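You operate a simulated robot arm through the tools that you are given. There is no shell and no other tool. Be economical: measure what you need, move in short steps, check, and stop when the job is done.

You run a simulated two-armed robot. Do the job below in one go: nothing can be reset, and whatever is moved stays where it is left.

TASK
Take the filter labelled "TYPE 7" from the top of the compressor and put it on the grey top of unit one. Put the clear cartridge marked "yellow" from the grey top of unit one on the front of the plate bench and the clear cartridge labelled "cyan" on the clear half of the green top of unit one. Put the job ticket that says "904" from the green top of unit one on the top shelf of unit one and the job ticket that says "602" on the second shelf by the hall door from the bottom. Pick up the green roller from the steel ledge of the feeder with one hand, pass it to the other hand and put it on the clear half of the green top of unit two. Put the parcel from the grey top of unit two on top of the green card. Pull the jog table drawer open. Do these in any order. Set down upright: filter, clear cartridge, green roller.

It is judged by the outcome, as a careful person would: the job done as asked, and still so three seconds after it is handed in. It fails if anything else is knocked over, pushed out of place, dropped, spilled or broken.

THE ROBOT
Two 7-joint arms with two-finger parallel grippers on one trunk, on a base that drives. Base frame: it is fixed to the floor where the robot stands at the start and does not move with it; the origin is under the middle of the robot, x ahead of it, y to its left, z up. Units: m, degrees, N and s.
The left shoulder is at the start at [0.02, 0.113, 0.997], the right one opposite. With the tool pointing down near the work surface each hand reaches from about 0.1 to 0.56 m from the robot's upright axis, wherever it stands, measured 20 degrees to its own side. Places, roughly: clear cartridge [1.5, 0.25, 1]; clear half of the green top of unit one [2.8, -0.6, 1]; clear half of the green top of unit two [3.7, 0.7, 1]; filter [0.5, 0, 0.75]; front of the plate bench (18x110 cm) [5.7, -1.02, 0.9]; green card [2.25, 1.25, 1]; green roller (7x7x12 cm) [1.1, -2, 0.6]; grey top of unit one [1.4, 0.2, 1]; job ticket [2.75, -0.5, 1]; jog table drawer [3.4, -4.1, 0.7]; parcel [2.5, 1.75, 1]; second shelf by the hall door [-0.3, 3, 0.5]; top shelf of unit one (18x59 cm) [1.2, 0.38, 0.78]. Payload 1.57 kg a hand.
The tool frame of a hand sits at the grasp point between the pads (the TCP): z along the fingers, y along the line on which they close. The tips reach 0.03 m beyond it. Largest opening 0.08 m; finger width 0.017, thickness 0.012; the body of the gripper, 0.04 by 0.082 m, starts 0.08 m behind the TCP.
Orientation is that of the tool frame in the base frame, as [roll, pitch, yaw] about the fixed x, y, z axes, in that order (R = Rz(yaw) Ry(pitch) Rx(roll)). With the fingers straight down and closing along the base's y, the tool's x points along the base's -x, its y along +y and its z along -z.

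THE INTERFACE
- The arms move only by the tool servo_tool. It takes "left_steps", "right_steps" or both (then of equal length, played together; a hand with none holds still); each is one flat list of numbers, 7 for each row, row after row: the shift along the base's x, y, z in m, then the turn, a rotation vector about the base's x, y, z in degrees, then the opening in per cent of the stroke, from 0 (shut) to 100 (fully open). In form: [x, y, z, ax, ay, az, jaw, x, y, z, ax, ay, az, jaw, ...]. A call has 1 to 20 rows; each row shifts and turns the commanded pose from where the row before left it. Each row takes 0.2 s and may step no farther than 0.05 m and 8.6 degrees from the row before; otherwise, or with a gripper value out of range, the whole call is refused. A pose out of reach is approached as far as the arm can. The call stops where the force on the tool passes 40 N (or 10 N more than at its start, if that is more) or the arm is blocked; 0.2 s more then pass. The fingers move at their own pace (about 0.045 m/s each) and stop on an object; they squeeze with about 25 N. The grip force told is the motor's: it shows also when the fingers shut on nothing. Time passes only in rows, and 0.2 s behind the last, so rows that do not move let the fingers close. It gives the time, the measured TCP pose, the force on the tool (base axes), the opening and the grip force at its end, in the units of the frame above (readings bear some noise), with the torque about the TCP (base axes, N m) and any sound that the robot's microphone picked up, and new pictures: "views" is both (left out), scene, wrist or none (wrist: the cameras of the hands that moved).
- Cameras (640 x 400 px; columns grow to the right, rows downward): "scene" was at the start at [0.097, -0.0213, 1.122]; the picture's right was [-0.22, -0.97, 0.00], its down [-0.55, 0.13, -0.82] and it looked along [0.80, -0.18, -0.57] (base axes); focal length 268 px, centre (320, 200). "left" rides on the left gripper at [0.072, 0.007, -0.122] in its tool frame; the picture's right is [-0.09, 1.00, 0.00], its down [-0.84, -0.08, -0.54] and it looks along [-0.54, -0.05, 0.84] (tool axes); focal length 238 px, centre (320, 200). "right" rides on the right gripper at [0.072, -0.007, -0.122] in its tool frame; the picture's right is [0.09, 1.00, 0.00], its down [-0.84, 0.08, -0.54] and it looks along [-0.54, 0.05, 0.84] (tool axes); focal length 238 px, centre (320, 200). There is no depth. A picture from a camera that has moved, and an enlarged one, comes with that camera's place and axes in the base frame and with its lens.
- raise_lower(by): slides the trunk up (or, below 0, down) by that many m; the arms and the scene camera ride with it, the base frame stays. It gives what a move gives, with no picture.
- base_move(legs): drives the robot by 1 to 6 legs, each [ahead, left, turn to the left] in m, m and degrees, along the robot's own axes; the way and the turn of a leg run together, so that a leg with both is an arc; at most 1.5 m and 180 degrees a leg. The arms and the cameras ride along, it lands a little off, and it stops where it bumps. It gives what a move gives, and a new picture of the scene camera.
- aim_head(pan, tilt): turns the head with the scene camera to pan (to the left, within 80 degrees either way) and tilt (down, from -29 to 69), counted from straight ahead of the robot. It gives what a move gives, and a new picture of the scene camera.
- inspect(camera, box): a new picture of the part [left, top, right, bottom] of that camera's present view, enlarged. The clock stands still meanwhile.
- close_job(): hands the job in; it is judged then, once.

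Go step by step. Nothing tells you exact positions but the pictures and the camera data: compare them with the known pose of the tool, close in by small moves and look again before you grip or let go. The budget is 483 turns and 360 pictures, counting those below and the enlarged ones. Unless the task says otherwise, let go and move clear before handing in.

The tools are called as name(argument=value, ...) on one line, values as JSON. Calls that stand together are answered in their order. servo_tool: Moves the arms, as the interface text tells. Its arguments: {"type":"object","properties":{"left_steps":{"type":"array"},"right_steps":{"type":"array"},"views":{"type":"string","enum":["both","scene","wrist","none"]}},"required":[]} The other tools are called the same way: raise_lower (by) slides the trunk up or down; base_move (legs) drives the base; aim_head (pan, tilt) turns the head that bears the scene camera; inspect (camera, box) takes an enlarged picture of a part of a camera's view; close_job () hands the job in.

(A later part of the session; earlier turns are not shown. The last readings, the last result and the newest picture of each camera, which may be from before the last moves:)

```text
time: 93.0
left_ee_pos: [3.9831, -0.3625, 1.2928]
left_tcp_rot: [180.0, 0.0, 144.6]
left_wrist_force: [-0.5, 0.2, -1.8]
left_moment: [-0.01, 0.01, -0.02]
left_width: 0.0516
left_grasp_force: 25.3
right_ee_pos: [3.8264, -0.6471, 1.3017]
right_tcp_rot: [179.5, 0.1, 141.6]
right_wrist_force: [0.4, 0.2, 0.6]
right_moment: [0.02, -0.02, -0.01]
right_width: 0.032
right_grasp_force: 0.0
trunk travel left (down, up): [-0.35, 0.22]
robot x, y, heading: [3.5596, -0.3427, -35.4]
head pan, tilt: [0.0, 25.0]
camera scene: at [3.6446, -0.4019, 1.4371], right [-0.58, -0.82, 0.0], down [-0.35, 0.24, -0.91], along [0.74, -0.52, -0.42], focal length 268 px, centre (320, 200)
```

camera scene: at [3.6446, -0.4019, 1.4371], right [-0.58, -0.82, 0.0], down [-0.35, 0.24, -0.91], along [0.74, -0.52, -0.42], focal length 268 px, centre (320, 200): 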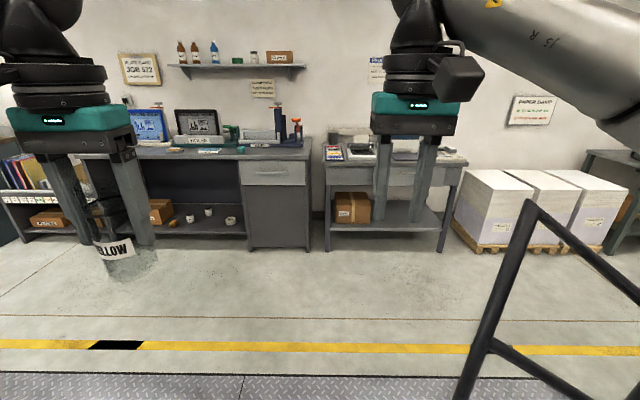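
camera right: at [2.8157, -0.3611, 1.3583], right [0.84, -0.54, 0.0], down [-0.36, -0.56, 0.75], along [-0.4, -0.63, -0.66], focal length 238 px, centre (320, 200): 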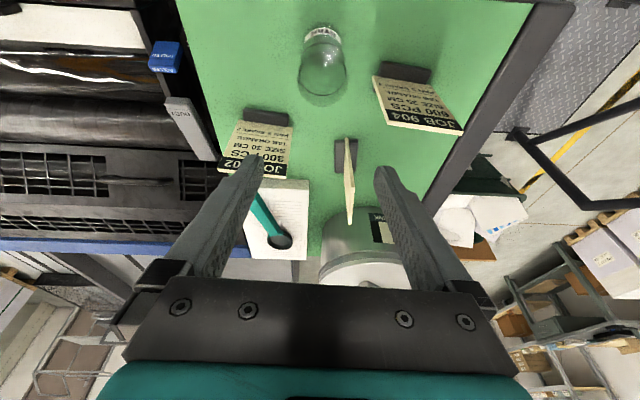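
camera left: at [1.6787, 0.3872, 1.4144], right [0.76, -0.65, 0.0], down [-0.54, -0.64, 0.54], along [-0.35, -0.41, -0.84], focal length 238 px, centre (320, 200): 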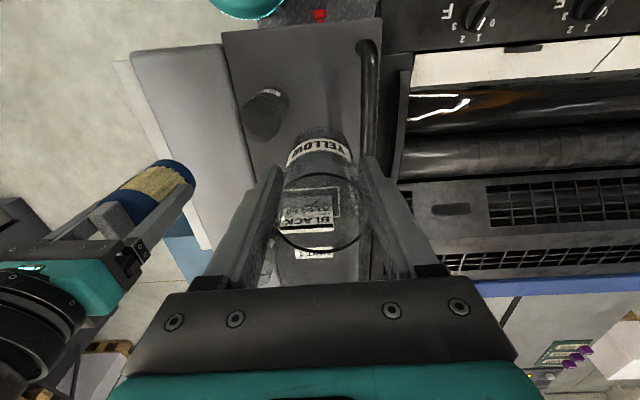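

The plate bench is the long dark bench with the monitors, a bit to my left. Driving up to it with a safety gap.

base_move(legs=[[1.4, 0.35, 0]])

aim_head(pan=10, tilt=38)

```text
time: 100.2
left_ee_pos: [5.3198, -0.8881, 1.2934]
left_tcp_rot: [-180.0, 0.0, 144.5]
left_wrist_force: [-0.1, 1.2, -1.4]
left_moment: [0.03, 0.01, 0.01]
left_width: 0.0518
left_grasp_force: 25.2
right_ee_pos: [5.1623, -1.1723, 1.3014]
right_tcp_rot: [179.5, 0.0, 141.4]
right_wrist_force: [0.0, 0.1, 0.7]
right_moment: [-0.03, -0.01, 0.0]
right_width: 0.0321
right_grasp_force: 0.0
trunk travel left (down, up): [-0.35, 0.22]
robot x, y, heading: [4.8971, -0.866, -35.4]
head pan, tilt: [0.0, 25.0]
camera scene: at [4.9801, -0.9262, 1.4371], right [-0.58, -0.81, 0.0], down [-0.34, 0.25, -0.91], along [0.74, -0.53, -0.42], focal length 268 px, centre (320, 200)
```

scene: 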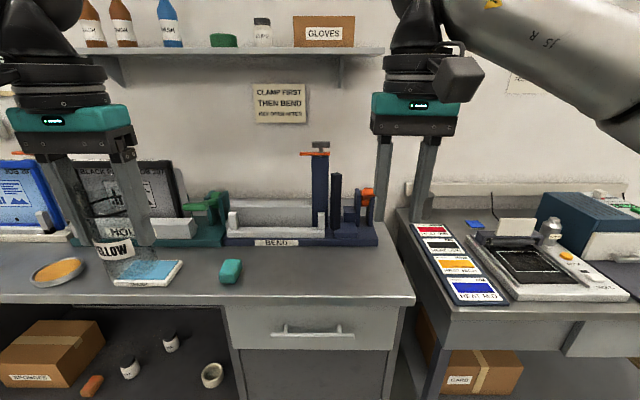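

```text
time: 100.9
left_ee_pos: [5.3199, -0.8887, 1.2928]
left_tcp_rot: [180.0, 0.0, 144.5]
left_wrist_force: [0.5, -0.4, -1.7]
left_moment: [0.01, 0.03, 0.0]
left_width: 0.0515
left_grasp_force: 25.5
right_ee_pos: [5.1616, -1.1728, 1.3017]
right_tcp_rot: [179.4, 0.0, 141.4]
right_wrist_force: [-0.2, -0.1, -0.2]
right_moment: [-0.01, -0.02, -0.01]
right_width: 0.032
right_grasp_force: 0.0
trunk travel left (down, up): [-0.35, 0.22]
robot x, y, heading: [4.8933, -0.8674, -35.3]
head pan, tilt: [10.0, 38.0]
camera scene: at [4.9828, -0.9098, 1.4169], right [-0.43, -0.9, 0.0], down [-0.56, 0.27, -0.79], along [0.71, -0.34, -0.62], focal length 268 px, centre (320, 200)
```

scene: 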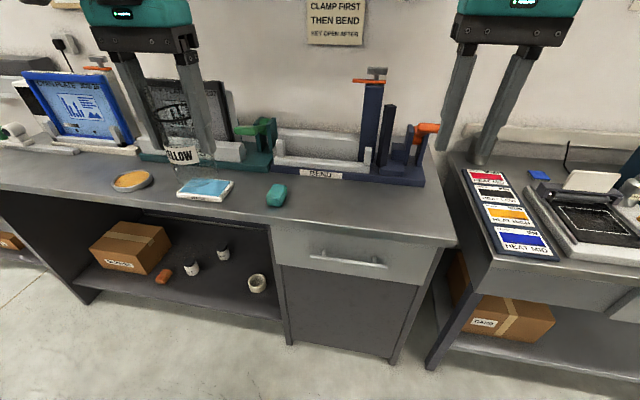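

The front strip right of the teal sponge is free, around (5.526, -1.247). Driving closer.

base_move(legs=[[0.32, -0.1, 0]])

aim_head(pan=0, tilt=50)

```text
time: 103.1
left_ee_pos: [5.5215, -1.1572, 1.2929]
left_tcp_rot: [-179.9, 0.0, 144.5]
left_wrist_force: [0.4, -0.3, -1.4]
left_moment: [0.04, 0.03, -0.03]
left_width: 0.0516
left_grasp_force: 25.4
right_ee_pos: [5.3645, -1.441, 1.3007]
right_tcp_rot: [179.6, 0.0, 141.5]
right_wrist_force: [-0.2, 0.6, 0.7]
right_moment: [0.01, -0.01, -0.03]
right_width: 0.0322
right_grasp_force: 0.1
trunk travel left (down, up): [-0.35, 0.22]
robot x, y, heading: [5.096, -1.1339, -35.3]
head pan, tilt: [10.0, 38.0]
camera scene: at [5.1853, -1.1788, 1.4168], right [-0.43, -0.9, 0.0], down [-0.56, 0.27, -0.79], along [0.71, -0.34, -0.62], focal length 268 px, centre (320, 200)
```

scene: 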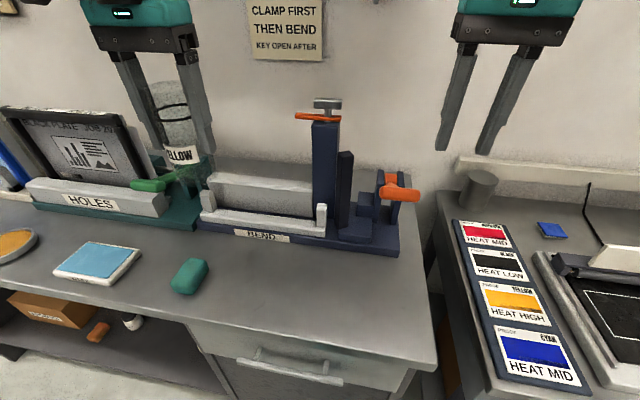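

```text
time: 103.9
left_ee_pos: [5.5213, -1.1548, 1.293]
left_tcp_rot: [-179.9, 0.0, 144.5]
left_wrist_force: [0.1, 0.4, -1.1]
left_moment: [0.0, 0.0, -0.01]
left_width: 0.0513
left_grasp_force: 25.0
right_ee_pos: [5.3646, -1.4408, 1.3007]
right_tcp_rot: [179.5, 0.1, 141.6]
right_wrist_force: [-0.3, 0.0, -1.1]
right_moment: [0.01, -0.02, 0.0]
right_width: 0.0321
right_grasp_force: 0.1
trunk travel left (down, up): [-0.35, 0.22]
robot x, y, heading: [5.0945, -1.1354, -35.3]
head pan, tilt: [0.0, 50.0]
camera scene: at [5.1697, -1.1856, 1.3997], right [-0.58, -0.81, 0.0], down [-0.62, 0.44, -0.64], along [0.52, -0.37, -0.77], focal length 268 px, centre (320, 200)
```

scene: 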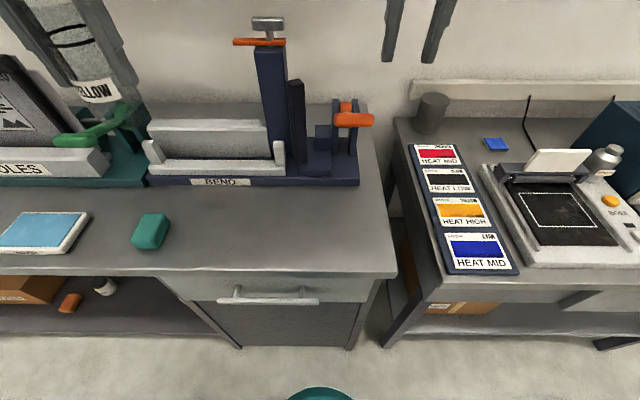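

servo_tool(left_steps=[0.002, -0.046, 0, 0, 0, 0, 0, 0.003, -0.046, 0, 0, 0, 0, 0, 0, 0, -0.05, 0, 0, 0, 0, 0, 0, -0.05, 0, 0, 0, 0, 0, 0, -0.05, 0, 0, 0, 0, 0, 0, -0.05, 0, 0, 0, 0, 0, 0, -0.05, 0, 0, 0, 0, 0, 0, -0.04, 0, 0, 0, 0], views="both")

```text
time: 105.7
left_ee_pos: [5.526, -1.247, 1.002]
left_tcp_rot: [-180.0, 0.0, 144.7]
left_wrist_force: [0.9, 0.5, -1.1]
left_moment: [0.02, 0.0, -0.02]
left_width: 0.0515
left_grasp_force: 24.9
right_ee_pos: [5.3649, -1.4397, 1.3016]
right_tcp_rot: [179.4, 0.0, 141.5]
right_wrist_force: [-0.6, 0.4, -0.2]
right_moment: [0.01, -0.02, 0.02]
right_width: 0.0318
right_grasp_force: 0.1
trunk travel left (down, up): [-0.35, 0.22]
robot x, y, heading: [5.0981, -1.1318, -35.2]
head pan, tilt: [0.0, 50.0]
camera scene: at [5.1697, -1.1858, 1.3996], right [-0.58, -0.81, 0.0], down [-0.62, 0.44, -0.64], along [0.52, -0.37, -0.77], focal length 268 px, centre (320, 200)
camera left: at [5.4704, -1.2, 1.1241], right [0.65, 0.76, 0.0], down [0.64, -0.55, 0.54], along [0.41, -0.35, -0.84], focal length 238 px, centre (320, 200)
```

scene: 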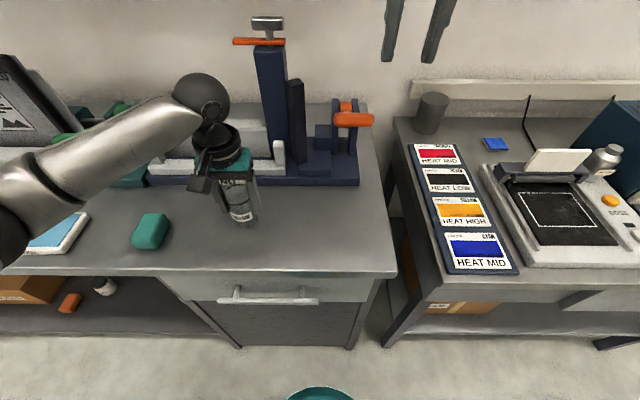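
left: 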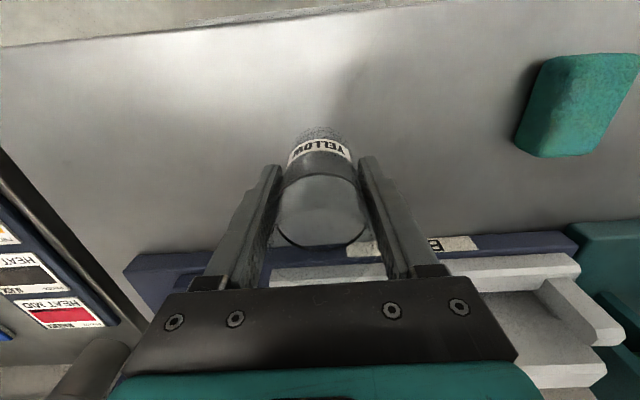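

Spot is clear. Creeping down.

servo_tool(left_steps=[0, 0, -0.012, 0, 0, 0, 0, 0, 0, -0.006, 0, 0, 0, 0, 0, 0, -0.004, 0, 0, 0, 0], views="none")

servo_tool(left_steps=[0, 0, -0.003, 0, 0, 0, 0, 0, 0, -0.002, 0, 0, 0, 0], views="none")

servo_tool(left_steps=[0, 0, -0.002, 0, 0, 0, 0, 0, 0, -0.002, 0, 0, 0, 0], views="none")

```text
time: 106.5
left_ee_pos: [5.5259, -1.2491, 0.9803]
left_tcp_rot: [180.0, 0.0, 144.5]
left_wrist_force: [0.1, 0.1, -1.4]
left_moment: [-0.01, 0.01, 0.0]
left_width: 0.0515
left_grasp_force: 24.8
right_ee_pos: [5.3646, -1.4403, 1.3016]
right_tcp_rot: [179.5, 0.0, 141.5]
right_wrist_force: [-0.6, 0.1, 0.7]
right_moment: [0.0, -0.02, -0.01]
right_width: 0.0321
right_grasp_force: 0.1
trunk travel left (down, up): [-0.35, 0.22]
robot x, y, heading: [5.0974, -1.1316, -35.3]
head pan, tilt: [0.0, 50.0]
```

```text
time: 107.1
left_ee_pos: [5.5263, -1.2477, 0.9757]
left_tcp_rot: [179.9, 0.0, 144.4]
left_wrist_force: [-0.2, 0.3, -1.1]
left_moment: [0.0, 0.01, 0.03]
left_width: 0.0517
left_grasp_force: 24.5
right_ee_pos: [5.3652, -1.4412, 1.3017]
right_tcp_rot: [179.4, -0.1, 141.4]
right_wrist_force: [0.0, -0.1, 0.6]
right_moment: [0.0, 0.03, 0.01]
right_width: 0.032
right_grasp_force: 0.0
trunk travel left (down, up): [-0.35, 0.22]
robot x, y, heading: [5.0973, -1.1341, -35.7]
head pan, tilt: [0.0, 50.0]
```

```text
time: 107.7
left_ee_pos: [5.5267, -1.2477, 0.9722]
left_tcp_rot: [180.0, 0.0, 144.4]
left_wrist_force: [0.2, 1.0, 1.5]
left_moment: [0.01, 0.01, -0.01]
left_width: 0.0516
left_grasp_force: 25.3
right_ee_pos: [5.3646, -1.4408, 1.3008]
right_tcp_rot: [179.5, 0.0, 141.5]
right_wrist_force: [-0.8, 0.3, -0.2]
right_moment: [0.04, 0.0, 0.02]
right_width: 0.0317
right_grasp_force: 0.0
trunk travel left (down, up): [-0.35, 0.22]
robot x, y, heading: [5.0967, -1.1333, -35.6]
head pan, tilt: [0.0, 50.0]
```

Touching (weight is off the hand). Opening and rising.

servo_tool(left_steps=[0, 0, -0.001, 0, 0, 0, 0, 0, 0, 0, 0, 0, 0, 70, 0, 0, 0, 0, 0, 0, 100, 0, 0, 0, 0, 0, 0, 100, 0, 0, 0, 0, 0, 0, 100, 0, 0, 0.04, 0, 0, 0, 100, 0, 0, 0.05, 0, 0, 0, 100, 0, 0, 0.05, 0, 0, 0, 100, 0, 0, 0.05, 0, 0, 0, 100, 0, 0, 0.05, 0, 0, 0, 100, 0, 0, 0.05, 0, 0, 0, 100], views="scene")

```text
time: 110.1
left_ee_pos: [5.5268, -1.2467, 1.2612]
left_tcp_rot: [179.9, -0.1, 144.4]
left_wrist_force: [-0.2, 0.1, 0.4]
left_moment: [-0.02, 0.01, 0.0]
left_width: 0.0802
left_grasp_force: 0.1
right_ee_pos: [5.3635, -1.4413, 1.3016]
right_tcp_rot: [179.5, 0.2, 141.5]
right_wrist_force: [0.0, 0.6, -0.2]
right_moment: [-0.04, 0.01, -0.03]
right_width: 0.0321
right_grasp_force: 0.0
trunk travel left (down, up): [-0.35, 0.22]
robot x, y, heading: [5.1025, -1.1353, -35.4]
head pan, tilt: [0.0, 50.0]
camera scene: at [5.1689, -1.1859, 1.3997], right [-0.58, -0.81, 0.0], down [-0.62, 0.44, -0.64], along [0.52, -0.37, -0.77], focal length 268 px, centre (320, 200)
```

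scene: 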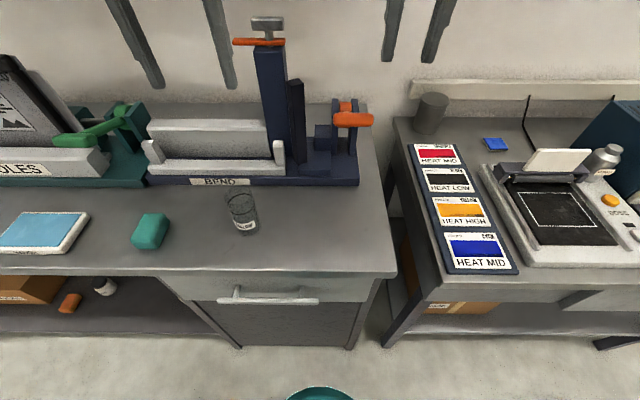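

Yellow stands upright on the bench front. The jog table drawer lies at the same end of the room, so I'll back off and turn that way to look.

base_move(legs=[[-0.4, 0, 0], [0, 0, -90]])

aim_head(pan=0, tilt=20)

```text
time: 116.4
left_ee_pos: [4.6627, -1.3329, 1.2614]
left_tcp_rot: [179.9, 0.0, 55.0]
left_wrist_force: [-0.1, -0.7, -0.3]
left_moment: [-0.03, 0.03, -0.01]
left_width: 0.08
left_grasp_force: 0.0
right_ee_pos: [4.4676, -1.1715, 1.3019]
right_tcp_rot: [179.5, 0.1, 52.0]
right_wrist_force: [0.4, 0.4, 0.2]
right_moment: [0.0, 0.03, 0.0]
right_width: 0.0321
right_grasp_force: 0.0
trunk travel left (down, up): [-0.35, 0.22]
robot x, y, heading: [4.7717, -0.9059, -124.9]
head pan, tilt: [0.0, 50.0]
camera scene: at [4.7225, -0.9747, 1.3997], right [-0.82, 0.57, 0.0], down [0.44, 0.63, -0.64], along [-0.37, -0.53, -0.77], focal length 268 px, centre (320, 200)
```

scene: 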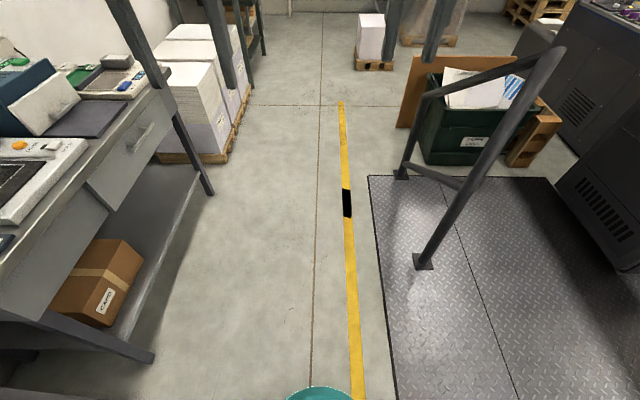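

```text
time: 117.3
left_ee_pos: [4.6622, -1.3316, 1.2602]
left_tcp_rot: [-180.0, 0.0, 55.1]
left_wrist_force: [-0.1, -1.3, 0.6]
left_moment: [-0.01, -0.02, 0.03]
left_width: 0.0798
left_grasp_force: 0.0
right_ee_pos: [4.4664, -1.1717, 1.3018]
right_tcp_rot: [179.5, 0.1, 52.0]
right_wrist_force: [0.1, 0.7, 0.2]
right_moment: [-0.02, -0.01, 0.07]
right_width: 0.032
right_grasp_force: 0.1
trunk travel left (down, up): [-0.35, 0.22]
robot x, y, heading: [4.7735, -0.9034, -125.2]
head pan, tilt: [0.0, 20.0]
camera scene: at [4.7133, -0.988, 1.4452], right [-0.82, 0.57, 0.0], down [0.2, 0.28, -0.94], along [-0.54, -0.77, -0.34], focal length 268 px, centre (320, 200)
```

scene: 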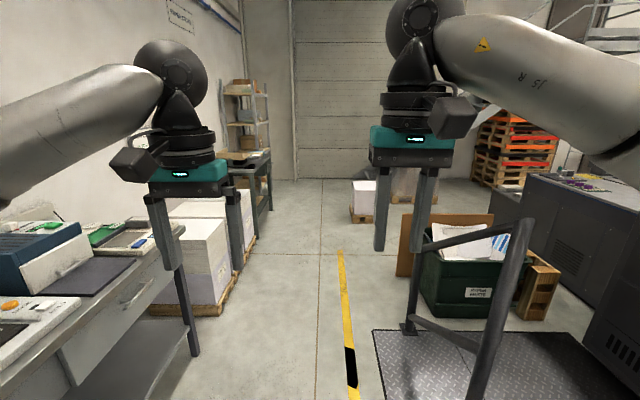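

The way is clear; the jog table must be the table past the paper pallets on the left. Driving there.

base_move(legs=[[1.4, 0, 0], [1.1, 0, 0]])

aim_head(pan=35, tilt=30)

```text
time: 129.6
left_ee_pos: [3.25, -3.4052, 1.2606]
left_tcp_rot: [-180.0, 0.0, 55.9]
left_wrist_force: [-0.3, -0.5, 0.0]
left_moment: [0.04, -0.04, 0.06]
left_width: 0.0801
left_grasp_force: 0.0
right_ee_pos: [3.0523, -3.246, 1.3007]
right_tcp_rot: [179.5, 0.0, 52.9]
right_wrist_force: [-0.4, -0.1, 0.3]
right_moment: [0.0, 0.03, 0.03]
right_width: 0.0319
right_grasp_force: 0.0
trunk travel left (down, up): [-0.35, 0.22]
robot x, y, heading: [3.358, -2.9734, -124.2]
head pan, tilt: [0.0, 20.0]
camera scene: at [3.2969, -3.0606, 1.4452], right [-0.83, 0.56, 0.0], down [0.19, 0.28, -0.94], along [-0.53, -0.78, -0.34], focal length 268 px, centre (320, 200)
```

scene: 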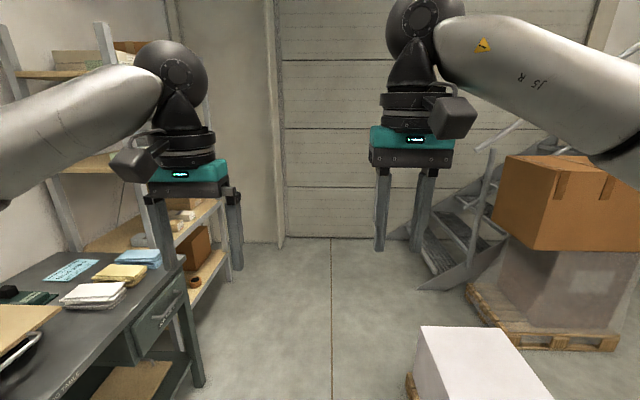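

```text
time: 130.6
left_ee_pos: [3.2501, -3.4053, 1.2607]
left_tcp_rot: [-180.0, 0.0, 55.9]
left_wrist_force: [-0.3, -0.6, 0.4]
left_moment: [-0.02, -0.01, -0.01]
left_width: 0.0802
left_grasp_force: 0.0
right_ee_pos: [3.0539, -3.2463, 1.3014]
right_tcp_rot: [179.5, 0.0, 52.9]
right_wrist_force: [-0.1, -0.1, -0.3]
right_moment: [0.0, -0.02, 0.0]
right_width: 0.0322
right_grasp_force: 0.1
trunk travel left (down, up): [-0.35, 0.22]
robot x, y, heading: [3.3541, -2.9741, -124.1]
head pan, tilt: [35.0, 30.0]
camera scene: at [3.3506, -3.0736, 1.4292], right [-1.0, -0.02, 0.0], down [-0.01, 0.5, -0.87], along [0.01, -0.87, -0.5], focal length 268 px, centre (320, 200)
```

scene: 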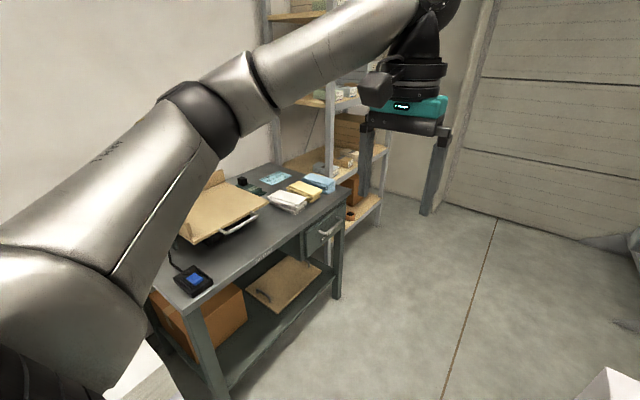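

The drawer front faces me at about (3.32, -4.09, 0.7). I'll drive level with it and turn to face it.

base_move(legs=[[0.93, 0, 0], [0, 0, 89]])

aim_head(pan=0, tilt=45)

```text
time: 139.3
left_ee_pos: [3.252, -3.8694, 1.2609]
left_tcp_rot: [-180.0, -0.1, 144.2]
left_wrist_force: [0.0, -0.5, 0.8]
left_moment: [0.0, -0.01, 0.03]
left_width: 0.0799
left_grasp_force: 0.1
right_ee_pos: [3.088, -4.0617, 1.3013]
right_tcp_rot: [179.5, 0.0, 141.0]
right_wrist_force: [0.0, 0.1, 0.3]
right_moment: [0.02, 0.0, 0.02]
right_width: 0.0322
right_grasp_force: 0.1
trunk travel left (down, up): [-0.35, 0.22]
robot x, y, heading: [2.8221, -3.7538, -35.7]
head pan, tilt: [35.0, 30.0]
camera scene: at [2.9237, -3.7622, 1.4292], right [-0.02, -1.0, 0.0], down [-0.5, 0.01, -0.87], along [0.87, -0.01, -0.5], focal length 268 px, centre (320, 200)
```

scene: 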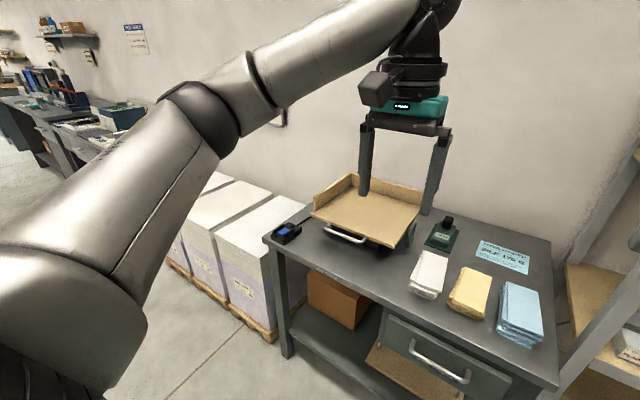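

```text
time: 140.3
left_ee_pos: [3.2529, -3.8691, 1.2604]
left_tcp_rot: [-179.9, 0.0, 144.0]
left_wrist_force: [-0.4, -1.1, 0.7]
left_moment: [0.02, -0.02, -0.01]
left_width: 0.0799
left_grasp_force: 0.0
right_ee_pos: [3.0872, -4.0623, 1.3015]
right_tcp_rot: [179.5, 0.1, 141.0]
right_wrist_force: [0.5, -0.9, 0.2]
right_moment: [0.0, 0.02, -0.01]
right_width: 0.0321
right_grasp_force: 0.1
trunk travel left (down, up): [-0.35, 0.22]
robot x, y, heading: [2.8281, -3.7543, -35.9]
head pan, tilt: [0.0, 45.0]
camera scene: at [2.8991, -3.8084, 1.4066], right [-0.59, -0.81, 0.0], down [-0.57, 0.41, -0.71], along [0.57, -0.41, -0.71], focal length 268 px, centre (320, 200)
```

scene: 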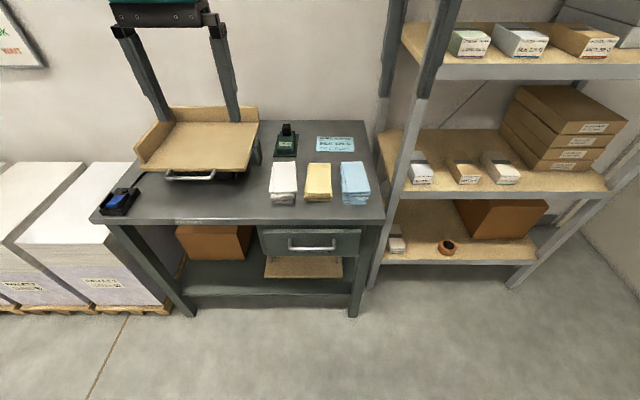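

The handle is a horizontal bar at about (3.321, -4.082, 0.703), dead ahead at 0.59 m. I'll turn the right hand so that it closes vertically and leans 45° forward, raise the left clear, then lower the trunk.

servo_tool(right_steps=[0, 0, 0, 0, 0, -8.2, 100, 0, 0, 0, 0, 0, -8.2, 100, 0, 0, 0, 0, 0, -8.2, 100, 0, 0, 0, 0, 0, -8.2, 100, 0, 0, 0, 0, 0, -8.2, 100, 0, 0, 0, 0, 0, -8.2, 100, 0, 0, 0, 0, 0, -8.2, 100, 0, 0, 0, 0, 0, -8.2, 100, 0, 0, 0, 0, 0, -8.2, 100, 0, 0, 0, 0, 0, -8.2, 100, 0, 0, 0, 0, 0, -5.0, 100, 0, 0, 0, -4.4, -6.07, 0, 100, 0, 0, 0, -4.4, -6.07, 0, 100, 0, 0, 0, -4.4, -6.07, 0, 100, 0, 0, 0, -4.4, -6.07, 0, 100, 0, 0, 0, -4.4, -6.07, 0, 100, 0, 0, 0, -4.4, -6.07, 0, 100], left_steps=[-0.02, 0.02, 0.02, 0, 0, 0, 100, -0.02, 0.02, 0.02, 0, 0, 0, 100, -0.02, 0.02, 0.02, 0, 0, 0, 100, -0.02, 0.02, 0.02, 0, 0, 0, 100, 0, 0, 0, 0, 0, 0, 100, 0, 0, 0, 0, 0, 0, 100, 0, 0, 0, 0, 0, 0, 100, 0, 0, 0, 0, 0, 0, 100, 0, 0, 0, 0, 0, 0, 100, 0, 0, 0, 0, 0, 0, 100, 0, 0, 0, 0, 0, 0, 100, 0, 0, 0, 0, 0, 0, 100, 0, 0, 0, 0, 0, 0, 100, 0, 0, 0, 0, 0, 0, 100, 0, 0, 0, 0, 0, 0, 100, 0, 0, 0, 0, 0, 0, 100, 0, 0, 0, 0, 0, 0, 100], views="none")

raise_lower(by=-0.27)

inspect(camera="right", box=[0, 0, 640, 400])

inspect(camera="scene", box=[160, 100, 480, 300])

```text
time: 143.9
left_ee_pos: [3.1731, -3.7913, 1.3409]
left_tcp_rot: [180.0, 0.0, 144.0]
left_wrist_force: [-0.6, 0.0, -0.1]
left_moment: [0.04, 0.01, -0.02]
left_width: 0.0799
left_grasp_force: 0.0
right_ee_pos: [3.0864, -4.0632, 1.3015]
right_tcp_rot: [134.4, -0.1, 54.0]
right_wrist_force: [0.0, -0.7, 0.3]
right_moment: [0.01, 0.02, 0.02]
right_width: 0.0801
right_grasp_force: 0.1
trunk travel left (down, up): [-0.35, 0.22]
robot x, y, heading: [2.8266, -3.7547, -36.2]
head pan, tilt: [0.0, 45.0]
```

```text
time: 146.7
left_ee_pos: [3.1742, -3.7903, 1.0709]
left_tcp_rot: [-179.9, -0.1, 144.1]
left_wrist_force: [-0.3, -0.6, 0.3]
left_moment: [0.01, -0.01, 0.0]
left_width: 0.0802
left_grasp_force: 0.1
right_ee_pos: [3.0887, -4.0625, 1.032]
right_tcp_rot: [134.5, 0.0, 54.0]
right_wrist_force: [-0.1, 0.5, -0.8]
right_moment: [0.0, -0.01, -0.04]
right_width: 0.0799
right_grasp_force: 0.0
trunk travel left (down, up): [-0.08, 0.49]
robot x, y, heading: [2.8265, -3.7527, -35.9]
head pan, tilt: [0.0, 45.0]
```

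```text
1.00 times, centred on (320, 200) of right (not enlarged: the box is as wide or as high as the picture)
camera zoom: at [3.0565, -3.9495, 1.1113], right [0.62, -0.34, 0.71], down [-0.76, -0.48, 0.44], along [0.2, -0.81, -0.55], focal length 238 px, centre (320, 200)
```

zoom: 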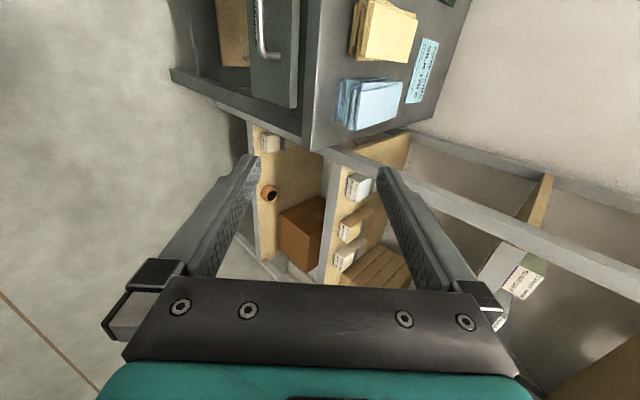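

```text
2.00 times, centred on (320, 200) of scene
camera zoom: at [2.899, -3.8085, 1.1366], right [-0.59, -0.81, 0.0], down [-0.57, 0.42, -0.71], along [0.57, -0.42, -0.71], focal length 535 px, centre (320, 200)
```

zoom: 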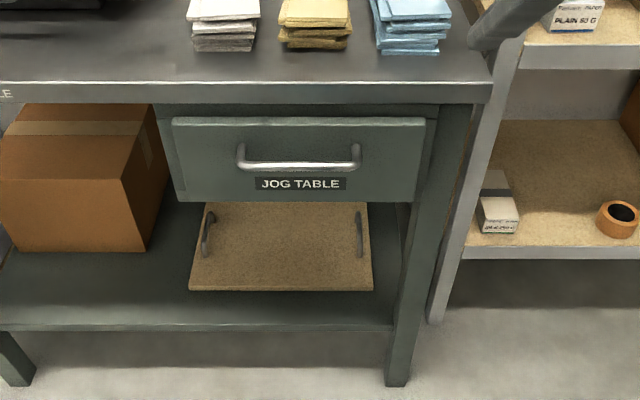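

The drawer is labelled JOG TABLE. I'll lean the hand 15° flatter and bring it to a point 13 cm short of the handle.

servo_tool(right_steps=[0, 0.01, -0.04, -4.4, -6.07, 0, 100, 0, 0.01, -0.04, -4.4, -6.07, 0, 100, 0.02, 0.005, -0.04, 0, 0, 0, 100, 0.02, 0.005, -0.04, 0, 0, 0, 100, 0.025, 0.005, -0.04, 0, 0, 0, 100, 0.025, 0.005, -0.035, 0, 0, 0, 100, 0.025, 0.005, -0.035, 0, 0, 0, 100, 0.026, 0, 0, 0, 0, 0, 100], views="both")

```text
time: 148.5
left_ee_pos: [3.1733, -3.7908, 1.0704]
left_tcp_rot: [-180.0, 0.0, 144.0]
left_wrist_force: [-0.1, -0.2, 0.4]
left_moment: [0.02, -0.01, 0.01]
left_width: 0.0798
left_grasp_force: 0.0
right_ee_pos: [3.2504, -4.02, 0.7648]
right_tcp_rot: [119.5, -0.1, 54.0]
right_wrist_force: [0.3, 0.0, -1.1]
right_moment: [0.01, 0.01, 0.02]
right_width: 0.0802
right_grasp_force: 0.1
right hand out of reach, approached as far as the arm can: row 2
trunk travel left (down, up): [-0.08, 0.49]
robot x, y, heading: [2.8258, -3.7521, -36.2]
head pan, tilt: [0.0, 45.0]
camera scene: at [2.8991, -3.8084, 1.1366], right [-0.59, -0.81, 0.0], down [-0.57, 0.41, -0.71], along [0.57, -0.42, -0.71], focal length 268 px, centre (320, 200)
camera right: at [3.2049, -3.8968, 0.8172], right [0.45, -0.21, 0.87], down [-0.84, -0.42, 0.33], along [0.29, -0.88, -0.37], focal length 238 px, centre (320, 200)
```

scene: 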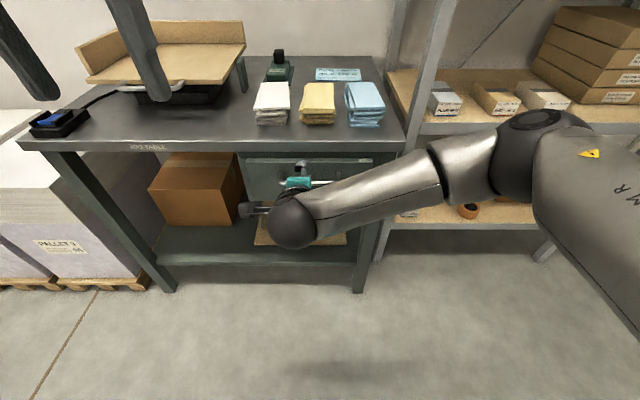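
right: 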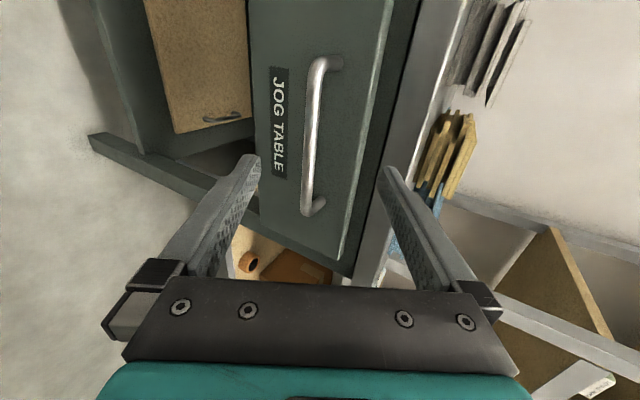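

The bar lies between the fingers' plane straight ahead. Advancing so the fingers straddle it.

servo_tool(right_steps=[0.024, -0.02, -0.021, 0, 0, 0, 100, 0.024, -0.02, -0.021, 0, 0, 0, 100, 0.023, -0.0185, -0.0205, 0, 0, 0, 100], views="wrist")

```text
time: 149.1
left_ee_pos: [3.1721, -3.7908, 1.0702]
left_tcp_rot: [179.9, -0.1, 144.1]
left_wrist_force: [-0.3, -0.7, -0.3]
left_moment: [-0.02, 0.0, 0.01]
left_width: 0.08
left_grasp_force: 0.2
right_ee_pos: [3.2935, -4.0547, 0.7271]
right_tcp_rot: [119.1, -0.1, 53.8]
right_wrist_force: [-14.2, 5.4, 7.4]
right_moment: [-0.4, -0.61, -0.12]
right_width: 0.0793
right_grasp_force: 0.0
trunk travel left (down, up): [-0.08, 0.49]
robot x, y, heading: [2.8212, -3.7568, -36.0]
head pan, tilt: [0.0, 45.0]
stopped in row 3 (right hand): the force on the tool passed its limit at 132 N (the readings are from after the stop); the commanded pose is now the measured one
camera right: at [3.2478, -3.9308, 0.7795], right [0.44, -0.21, 0.87], down [-0.85, -0.42, 0.33], along [0.29, -0.88, -0.37], focal length 238 px, centre (320, 200)
```

right: 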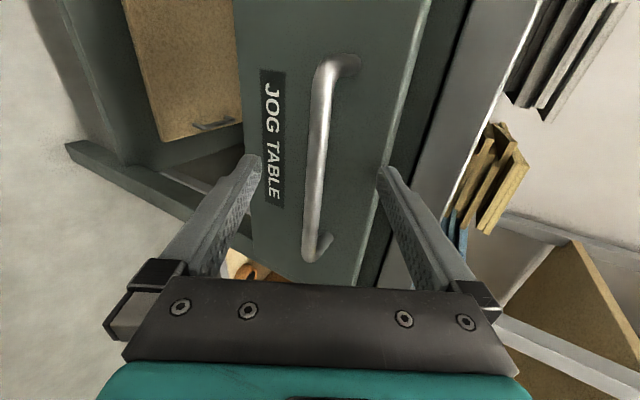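

The upper fingertip met the drawer face. I'll half-close the fingers around the bar, advance a little more, then grip.

servo_tool(right_steps=[-0.003, 0.002, 0.002, 0, 0, 0, 40, 0, 0, 0, 0, 0, 0, 40, 0, 0, 0, 0, 0, 0, 40, 0, 0, 0, 0, 0, 0, 40, 0.008, -0.006, -0.005, 0, 0, 0, 40, 0.006, -0.004, -0.004, 0, 0, 0, 40], views="wrist")

```text
time: 150.5
left_ee_pos: [3.1688, -3.7891, 1.0712]
left_tcp_rot: [179.9, 0.1, 144.0]
left_wrist_force: [0.3, -0.2, -0.5]
left_moment: [0.0, -0.02, 0.01]
left_width: 0.08
left_grasp_force: 0.1
right_ee_pos: [3.2995, -4.0597, 0.7227]
right_tcp_rot: [119.0, -0.2, 53.6]
right_wrist_force: [-28.7, 10.4, 16.2]
right_moment: [-0.49, -0.79, -0.32]
right_width: 0.032
right_grasp_force: 0.5
trunk travel left (down, up): [-0.08, 0.49]
robot x, y, heading: [2.8221, -3.7541, -36.2]
head pan, tilt: [0.0, 45.0]
stopped in row 6 (right hand): the force on the tool passed its limit at 54 N (the readings are from after the stop); the commanded pose is now the measured one
camera right: at [3.2543, -3.9359, 0.7749], right [0.44, -0.21, 0.87], down [-0.85, -0.41, 0.33], along [0.29, -0.88, -0.37], focal length 238 px, centre (320, 200)
```

right: 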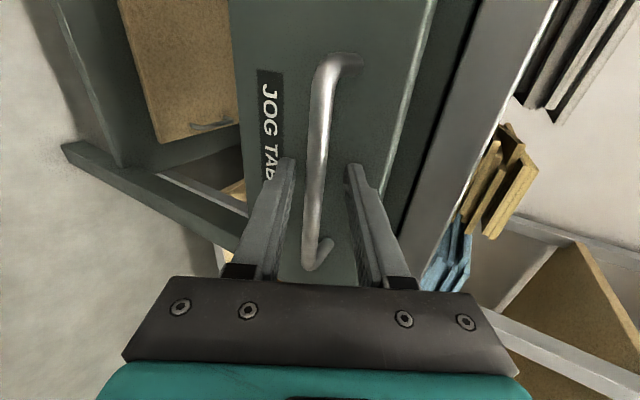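

The fingers straddle the bar against the face. Gripping.

servo_tool(right_steps=[-0.003, 0.002, 0.002, 0, 0, 0, 0, 0, 0, 0, 0, 0, 0, 0, 0, 0, 0, 0, 0, 0, 0, 0, 0, 0, 0, 0, 0, 0], views="wrist")

```text
time: 151.5
left_ee_pos: [3.174, -3.792, 1.0674]
left_tcp_rot: [-180.0, -0.2, 144.1]
left_wrist_force: [0.2, 0.7, 0.1]
left_moment: [0.0, 0.01, 0.01]
left_width: 0.0797
left_grasp_force: 0.1
right_ee_pos: [3.2993, -4.06, 0.7184]
right_tcp_rot: [119.5, -0.1, 53.7]
right_wrist_force: [2.7, 0.3, -14.4]
right_moment: [-0.04, 0.07, 0.36]
right_width: 0.0117
right_grasp_force: 29.1
trunk travel left (down, up): [-0.08, 0.49]
robot x, y, heading: [2.8232, -3.753, -36.3]
head pan, tilt: [0.0, 45.0]
camera right: at [3.2549, -3.9357, 0.7723], right [0.45, -0.22, 0.87], down [-0.84, -0.42, 0.33], along [0.29, -0.88, -0.37], focal length 238 px, centre (320, 200)
```

right: 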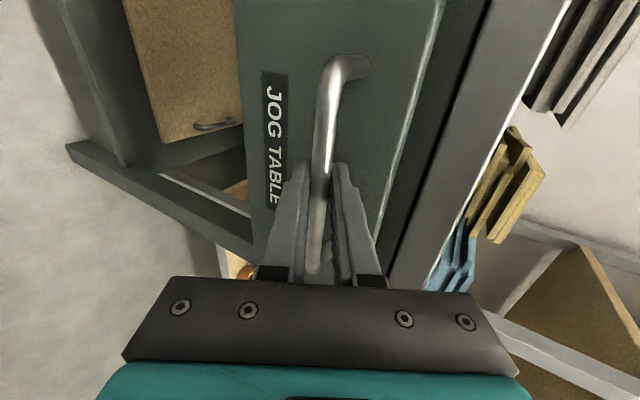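

Bar gripped. Pulling straight back.

servo_tool(right_steps=[-0.016, 0.0117, -0.001, 0, 0, 0, 0, -0.0243, 0.0174, 0, 0, 0, 0, 0, -0.0243, 0.0174, 0, 0, 0, 0, 0, -0.0243, 0.0174, 0, 0, 0, 0, 0, -0.0243, 0.0174, 0, 0, 0, 0, 0, -0.0243, 0.0174, 0, 0, 0, 0, 0], views="both")

```text
time: 152.9
left_ee_pos: [3.174, -3.7908, 1.0676]
left_tcp_rot: [-179.9, -0.2, 144.1]
left_wrist_force: [-0.2, -0.4, -0.1]
left_moment: [-0.03, -0.01, -0.03]
left_width: 0.08
left_grasp_force: 0.1
right_ee_pos: [3.1629, -3.959, 0.7192]
right_tcp_rot: [119.6, -0.1, 53.8]
right_wrist_force: [-0.3, 2.9, -21.7]
right_moment: [-0.17, 0.24, 0.0]
right_width: 0.0116
right_grasp_force: 29.6
trunk travel left (down, up): [-0.08, 0.49]
robot x, y, heading: [2.8205, -3.7527, -36.1]
head pan, tilt: [0.0, 45.0]
camera scene: at [2.8993, -3.8087, 1.1364], right [-0.59, -0.81, 0.0], down [-0.57, 0.42, -0.71], along [0.57, -0.42, -0.71], focal length 268 px, centre (320, 200)
camera right: at [3.1174, -3.8361, 0.7725], right [0.45, -0.22, 0.87], down [-0.84, -0.42, 0.33], along [0.29, -0.88, -0.37], focal length 238 px, centre (320, 200)
```

scene: 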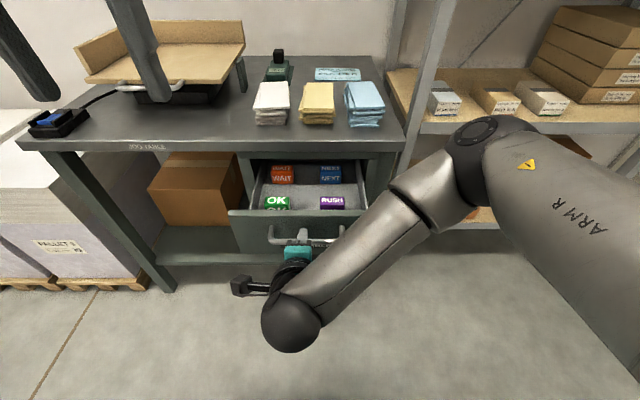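
right: 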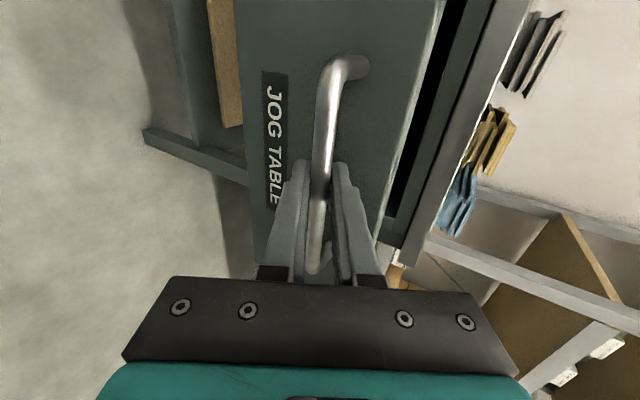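

The drawer is open ~17 cm. A little more.

servo_tool(right_steps=[-0.0162, 0.0116, 0.001, 0, 0, 0, 0, -0.0162, 0.0116, 0.001, 0, 0, 0, 0, -0.0162, 0.0116, 0, 0, 0, 0, 0, -0.0162, 0.0116, 0, 0, 0, 0, 0], views="none")

```text
time: 154.0
left_ee_pos: [3.1725, -3.7914, 1.0699]
left_tcp_rot: [179.9, -0.1, 144.1]
left_wrist_force: [0.5, -0.3, 0.2]
left_moment: [0.01, 0.0, 0.0]
left_width: 0.08
left_grasp_force: 0.1
right_ee_pos: [3.0964, -3.9102, 0.7204]
right_tcp_rot: [120.3, -0.2, 54.1]
right_wrist_force: [1.9, 3.0, -7.5]
right_moment: [-0.3, 0.25, -0.43]
right_width: 0.0115
right_grasp_force: 28.9
trunk travel left (down, up): [-0.08, 0.49]
robot x, y, heading: [2.8196, -3.7558, -36.3]
head pan, tilt: [0.0, 45.0]
stopped in row 4 (right hand): the force on the tool passed its limit at 40 N (the readings are from after the stop); the commanded pose is now the measured one
```

The end stop is reached (~25 cm). Releasing and withdrawing along the tool axis.

servo_tool(right_steps=[0, 0, 0, 0, 0, 0, 45, 0, 0, 0, 0, 0, 0, 45, 0, 0, 0, 0, 0, 0, 45, 0, 0, 0, 0, 0, 0, 45, -0.02, 0.015, 0.014, 0, 0, 0, 45, -0.02, 0.015, 0.014, 0, 0, 0, 45, -0.02, 0.015, 0.014, 0, 0, 0, 45], views="both")

```text
time: 155.8
left_ee_pos: [3.1723, -3.7914, 1.07]
left_tcp_rot: [179.9, -0.1, 144.0]
left_wrist_force: [-0.2, 0.4, -0.4]
left_moment: [0.0, 0.01, 0.0]
left_width: 0.0799
left_grasp_force: 0.0
right_ee_pos: [3.073, -3.9248, 0.7629]
right_tcp_rot: [112.6, 2.4, 47.7]
right_wrist_force: [0.3, -0.5, -0.1]
right_moment: [-0.02, -0.02, 0.01]
right_width: 0.0361
right_grasp_force: 0.1
right hand out of reach, approached as far as the arm can: row 7
trunk travel left (down, up): [-0.08, 0.49]
robot x, y, heading: [2.8262, -3.7544, -36.2]
head pan, tilt: [0.0, 45.0]
stopped in row 7 (right hand): the arm was blocked; the commanded pose is now the measured one
camera scene: at [2.8983, -3.8084, 1.1366], right [-0.59, -0.81, 0.0], down [-0.57, 0.42, -0.71], along [0.57, -0.42, -0.71], focal length 268 px, centre (320, 200)
camera right: at [3.0377, -3.7912, 0.7987], right [0.37, -0.16, 0.91], down [-0.9, -0.29, 0.32], along [0.22, -0.94, -0.25], focal length 238 px, centre (320, 200)
```

scene: 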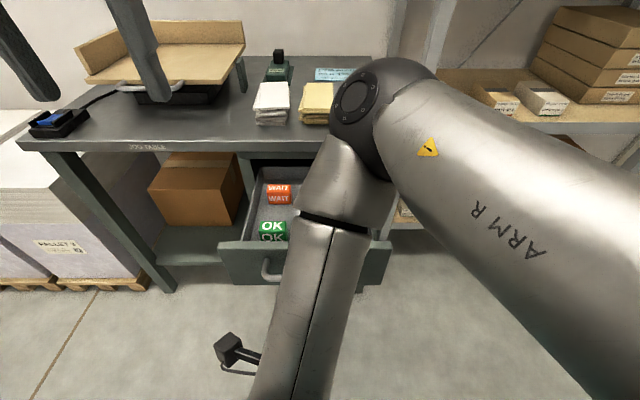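
right: 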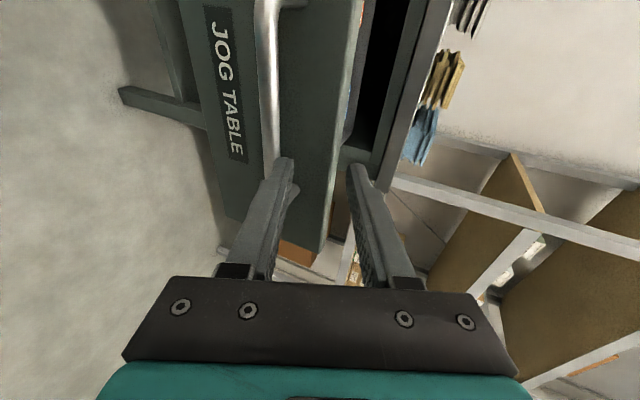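

The fingers are now above the bar but the arm is folded near its limit. I'll raise slightly and back the base off.

servo_tool(right_steps=[0, 0, 0.015, 0, 0, 0, 45, 0, 0, 0.015, 0, 0, 0, 45], views="wrist")

```text
time: 156.4
left_ee_pos: [3.1702, -3.7918, 1.0694]
left_tcp_rot: [179.9, -0.1, 144.2]
left_wrist_force: [-0.3, -0.5, -0.1]
left_moment: [-0.02, -0.01, -0.01]
left_width: 0.0799
left_grasp_force: 0.1
right_ee_pos: [3.0746, -3.928, 0.7927]
right_tcp_rot: [111.8, 2.9, 47.0]
right_wrist_force: [0.2, 0.4, -0.1]
right_moment: [0.02, -0.03, 0.05]
right_width: 0.0357
right_grasp_force: 0.1
trunk travel left (down, up): [-0.08, 0.49]
robot x, y, heading: [2.8257, -3.751, -35.9]
head pan, tilt: [0.0, 45.0]
camera right: at [3.0405, -3.7955, 0.8267], right [0.36, -0.15, 0.92], down [-0.91, -0.28, 0.31], along [0.21, -0.95, -0.24], focal length 238 px, centre (320, 200)
```

right: 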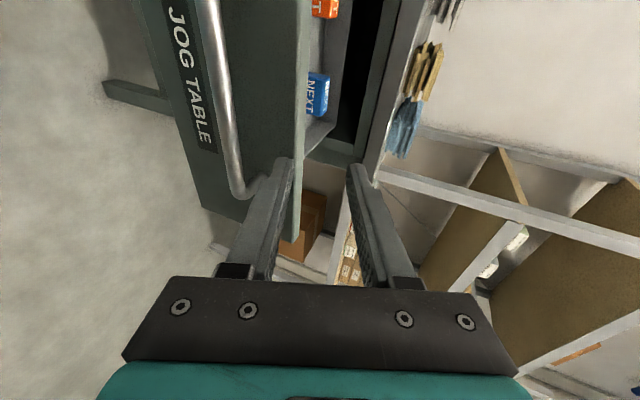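

Free of the handle. Backing off a little, raising, and restoring the right hand to pointing down.

base_move(legs=[[-0.14, 0, 0]])

servo_tool(right_steps=[0.02, 0, 0.03, 4.4, 6.07, 0, 45, 0.02, 0, 0.03, 4.4, 6.07, 0, 45, 0.0, 0, 0.03, 4.4, 6.07, 0, 45, 0.0, 0, 0.03, 4.4, 6.07, 0, 45, 0.0, 0, 0.03, 4.4, 6.07, 0, 45, 0, 0, 0.03, 4.4, 6.07, 0, 45, 0, 0, 0, 4.4, 6.07, 0, 45, 0, 0, 0, 4.4, 6.07, 0, 45, 0, 0, 0, 4.4, 6.07, 0, 45, 0, 0, 0, 0, 0, 8.5, 45, 0, 0, 0, 0, 0, 8.5, 45, 0, 0, 0, 0, 0, 8.5, 45, 0, 0, 0, 0, 0, 8.5, 45, 0, 0, 0, 0, 0, 8.5, 45, 0, 0, 0, 0, 0, 8.5, 45, 0, 0, 0, 0, 0, 8.5, 45, 0, 0, 0, 0, 0, 8.5, 45, 0, 0, 0, 0, 0, 8.5, 45, 0, 0, 0, 0, 0, 8.5, 45, 0, 0, 0, 0, 0, 8.5, 45], views="scene")

```text
time: 157.8
left_ee_pos: [3.0589, -3.7081, 1.0699]
left_tcp_rot: [179.9, -0.1, 144.1]
left_wrist_force: [-0.8, -0.6, 0.3]
left_moment: [-0.01, 0.02, -0.01]
left_width: 0.0799
left_grasp_force: 0.1
right_ee_pos: [2.9605, -3.8462, 0.7915]
right_tcp_rot: [111.9, 2.8, 47.0]
right_wrist_force: [-0.1, 0.6, -0.3]
right_moment: [-0.03, -0.02, 0.0]
right_width: 0.036
right_grasp_force: 0.1
trunk travel left (down, up): [-0.08, 0.49]
robot x, y, heading: [2.7103, -3.6665, -36.2]
head pan, tilt: [0.0, 45.0]
camera scene: at [2.7846, -3.7257, 1.1366], right [-0.59, -0.81, 0.0], down [-0.57, 0.42, -0.71], along [0.57, -0.42, -0.71], focal length 268 px, centre (320, 200)
```

scene: 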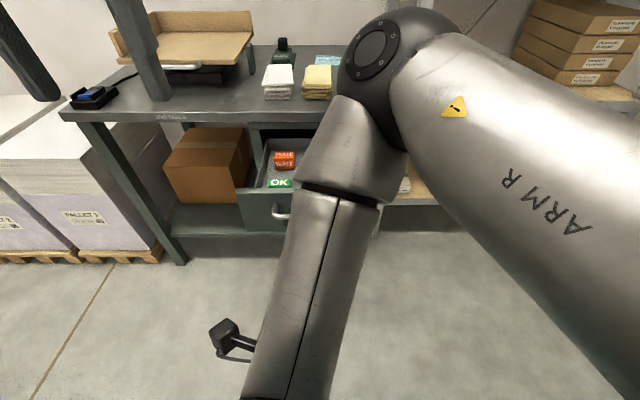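

```text
time: 159.4
left_ee_pos: [3.0632, -3.7104, 1.0719]
left_tcp_rot: [-179.5, 1.0, 145.6]
left_wrist_force: [4.5, 0.3, 0.3]
left_moment: [-0.05, 0.09, 0.18]
left_width: 0.0779
left_grasp_force: 0.0
right_ee_pos: [2.9947, -3.8412, 0.9682]
right_tcp_rot: [163.8, 8.3, 53.8]
right_wrist_force: [-4.0, 0.7, -0.7]
right_moment: [-0.07, -0.46, 0.43]
right_width: 0.0359
right_grasp_force: 0.0
trunk travel left (down, up): [-0.08, 0.49]
robot x, y, heading: [2.7067, -3.669, -36.3]
head pan, tilt: [0.0, 45.0]
stopped in row 8 (left hand): the force on the tool passed its limit at 50 N (the readings are from after the stop); the commanded pose is now the measured one
camera scene: at [2.7846, -3.7258, 1.1366], right [-0.59, -0.81, 0.0], down [-0.57, 0.42, -0.71], along [0.57, -0.42, -0.71], focal length 268 px, centre (320, 200)
```

scene: 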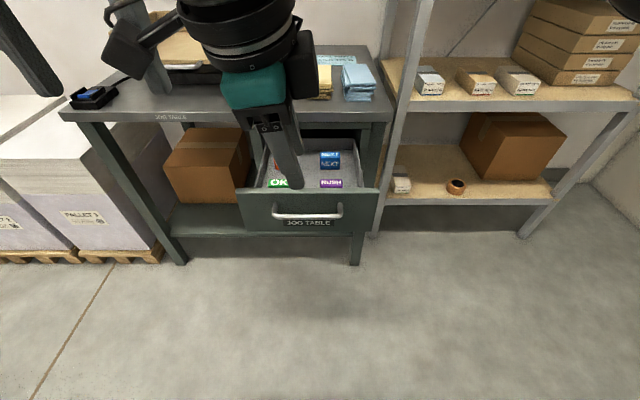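

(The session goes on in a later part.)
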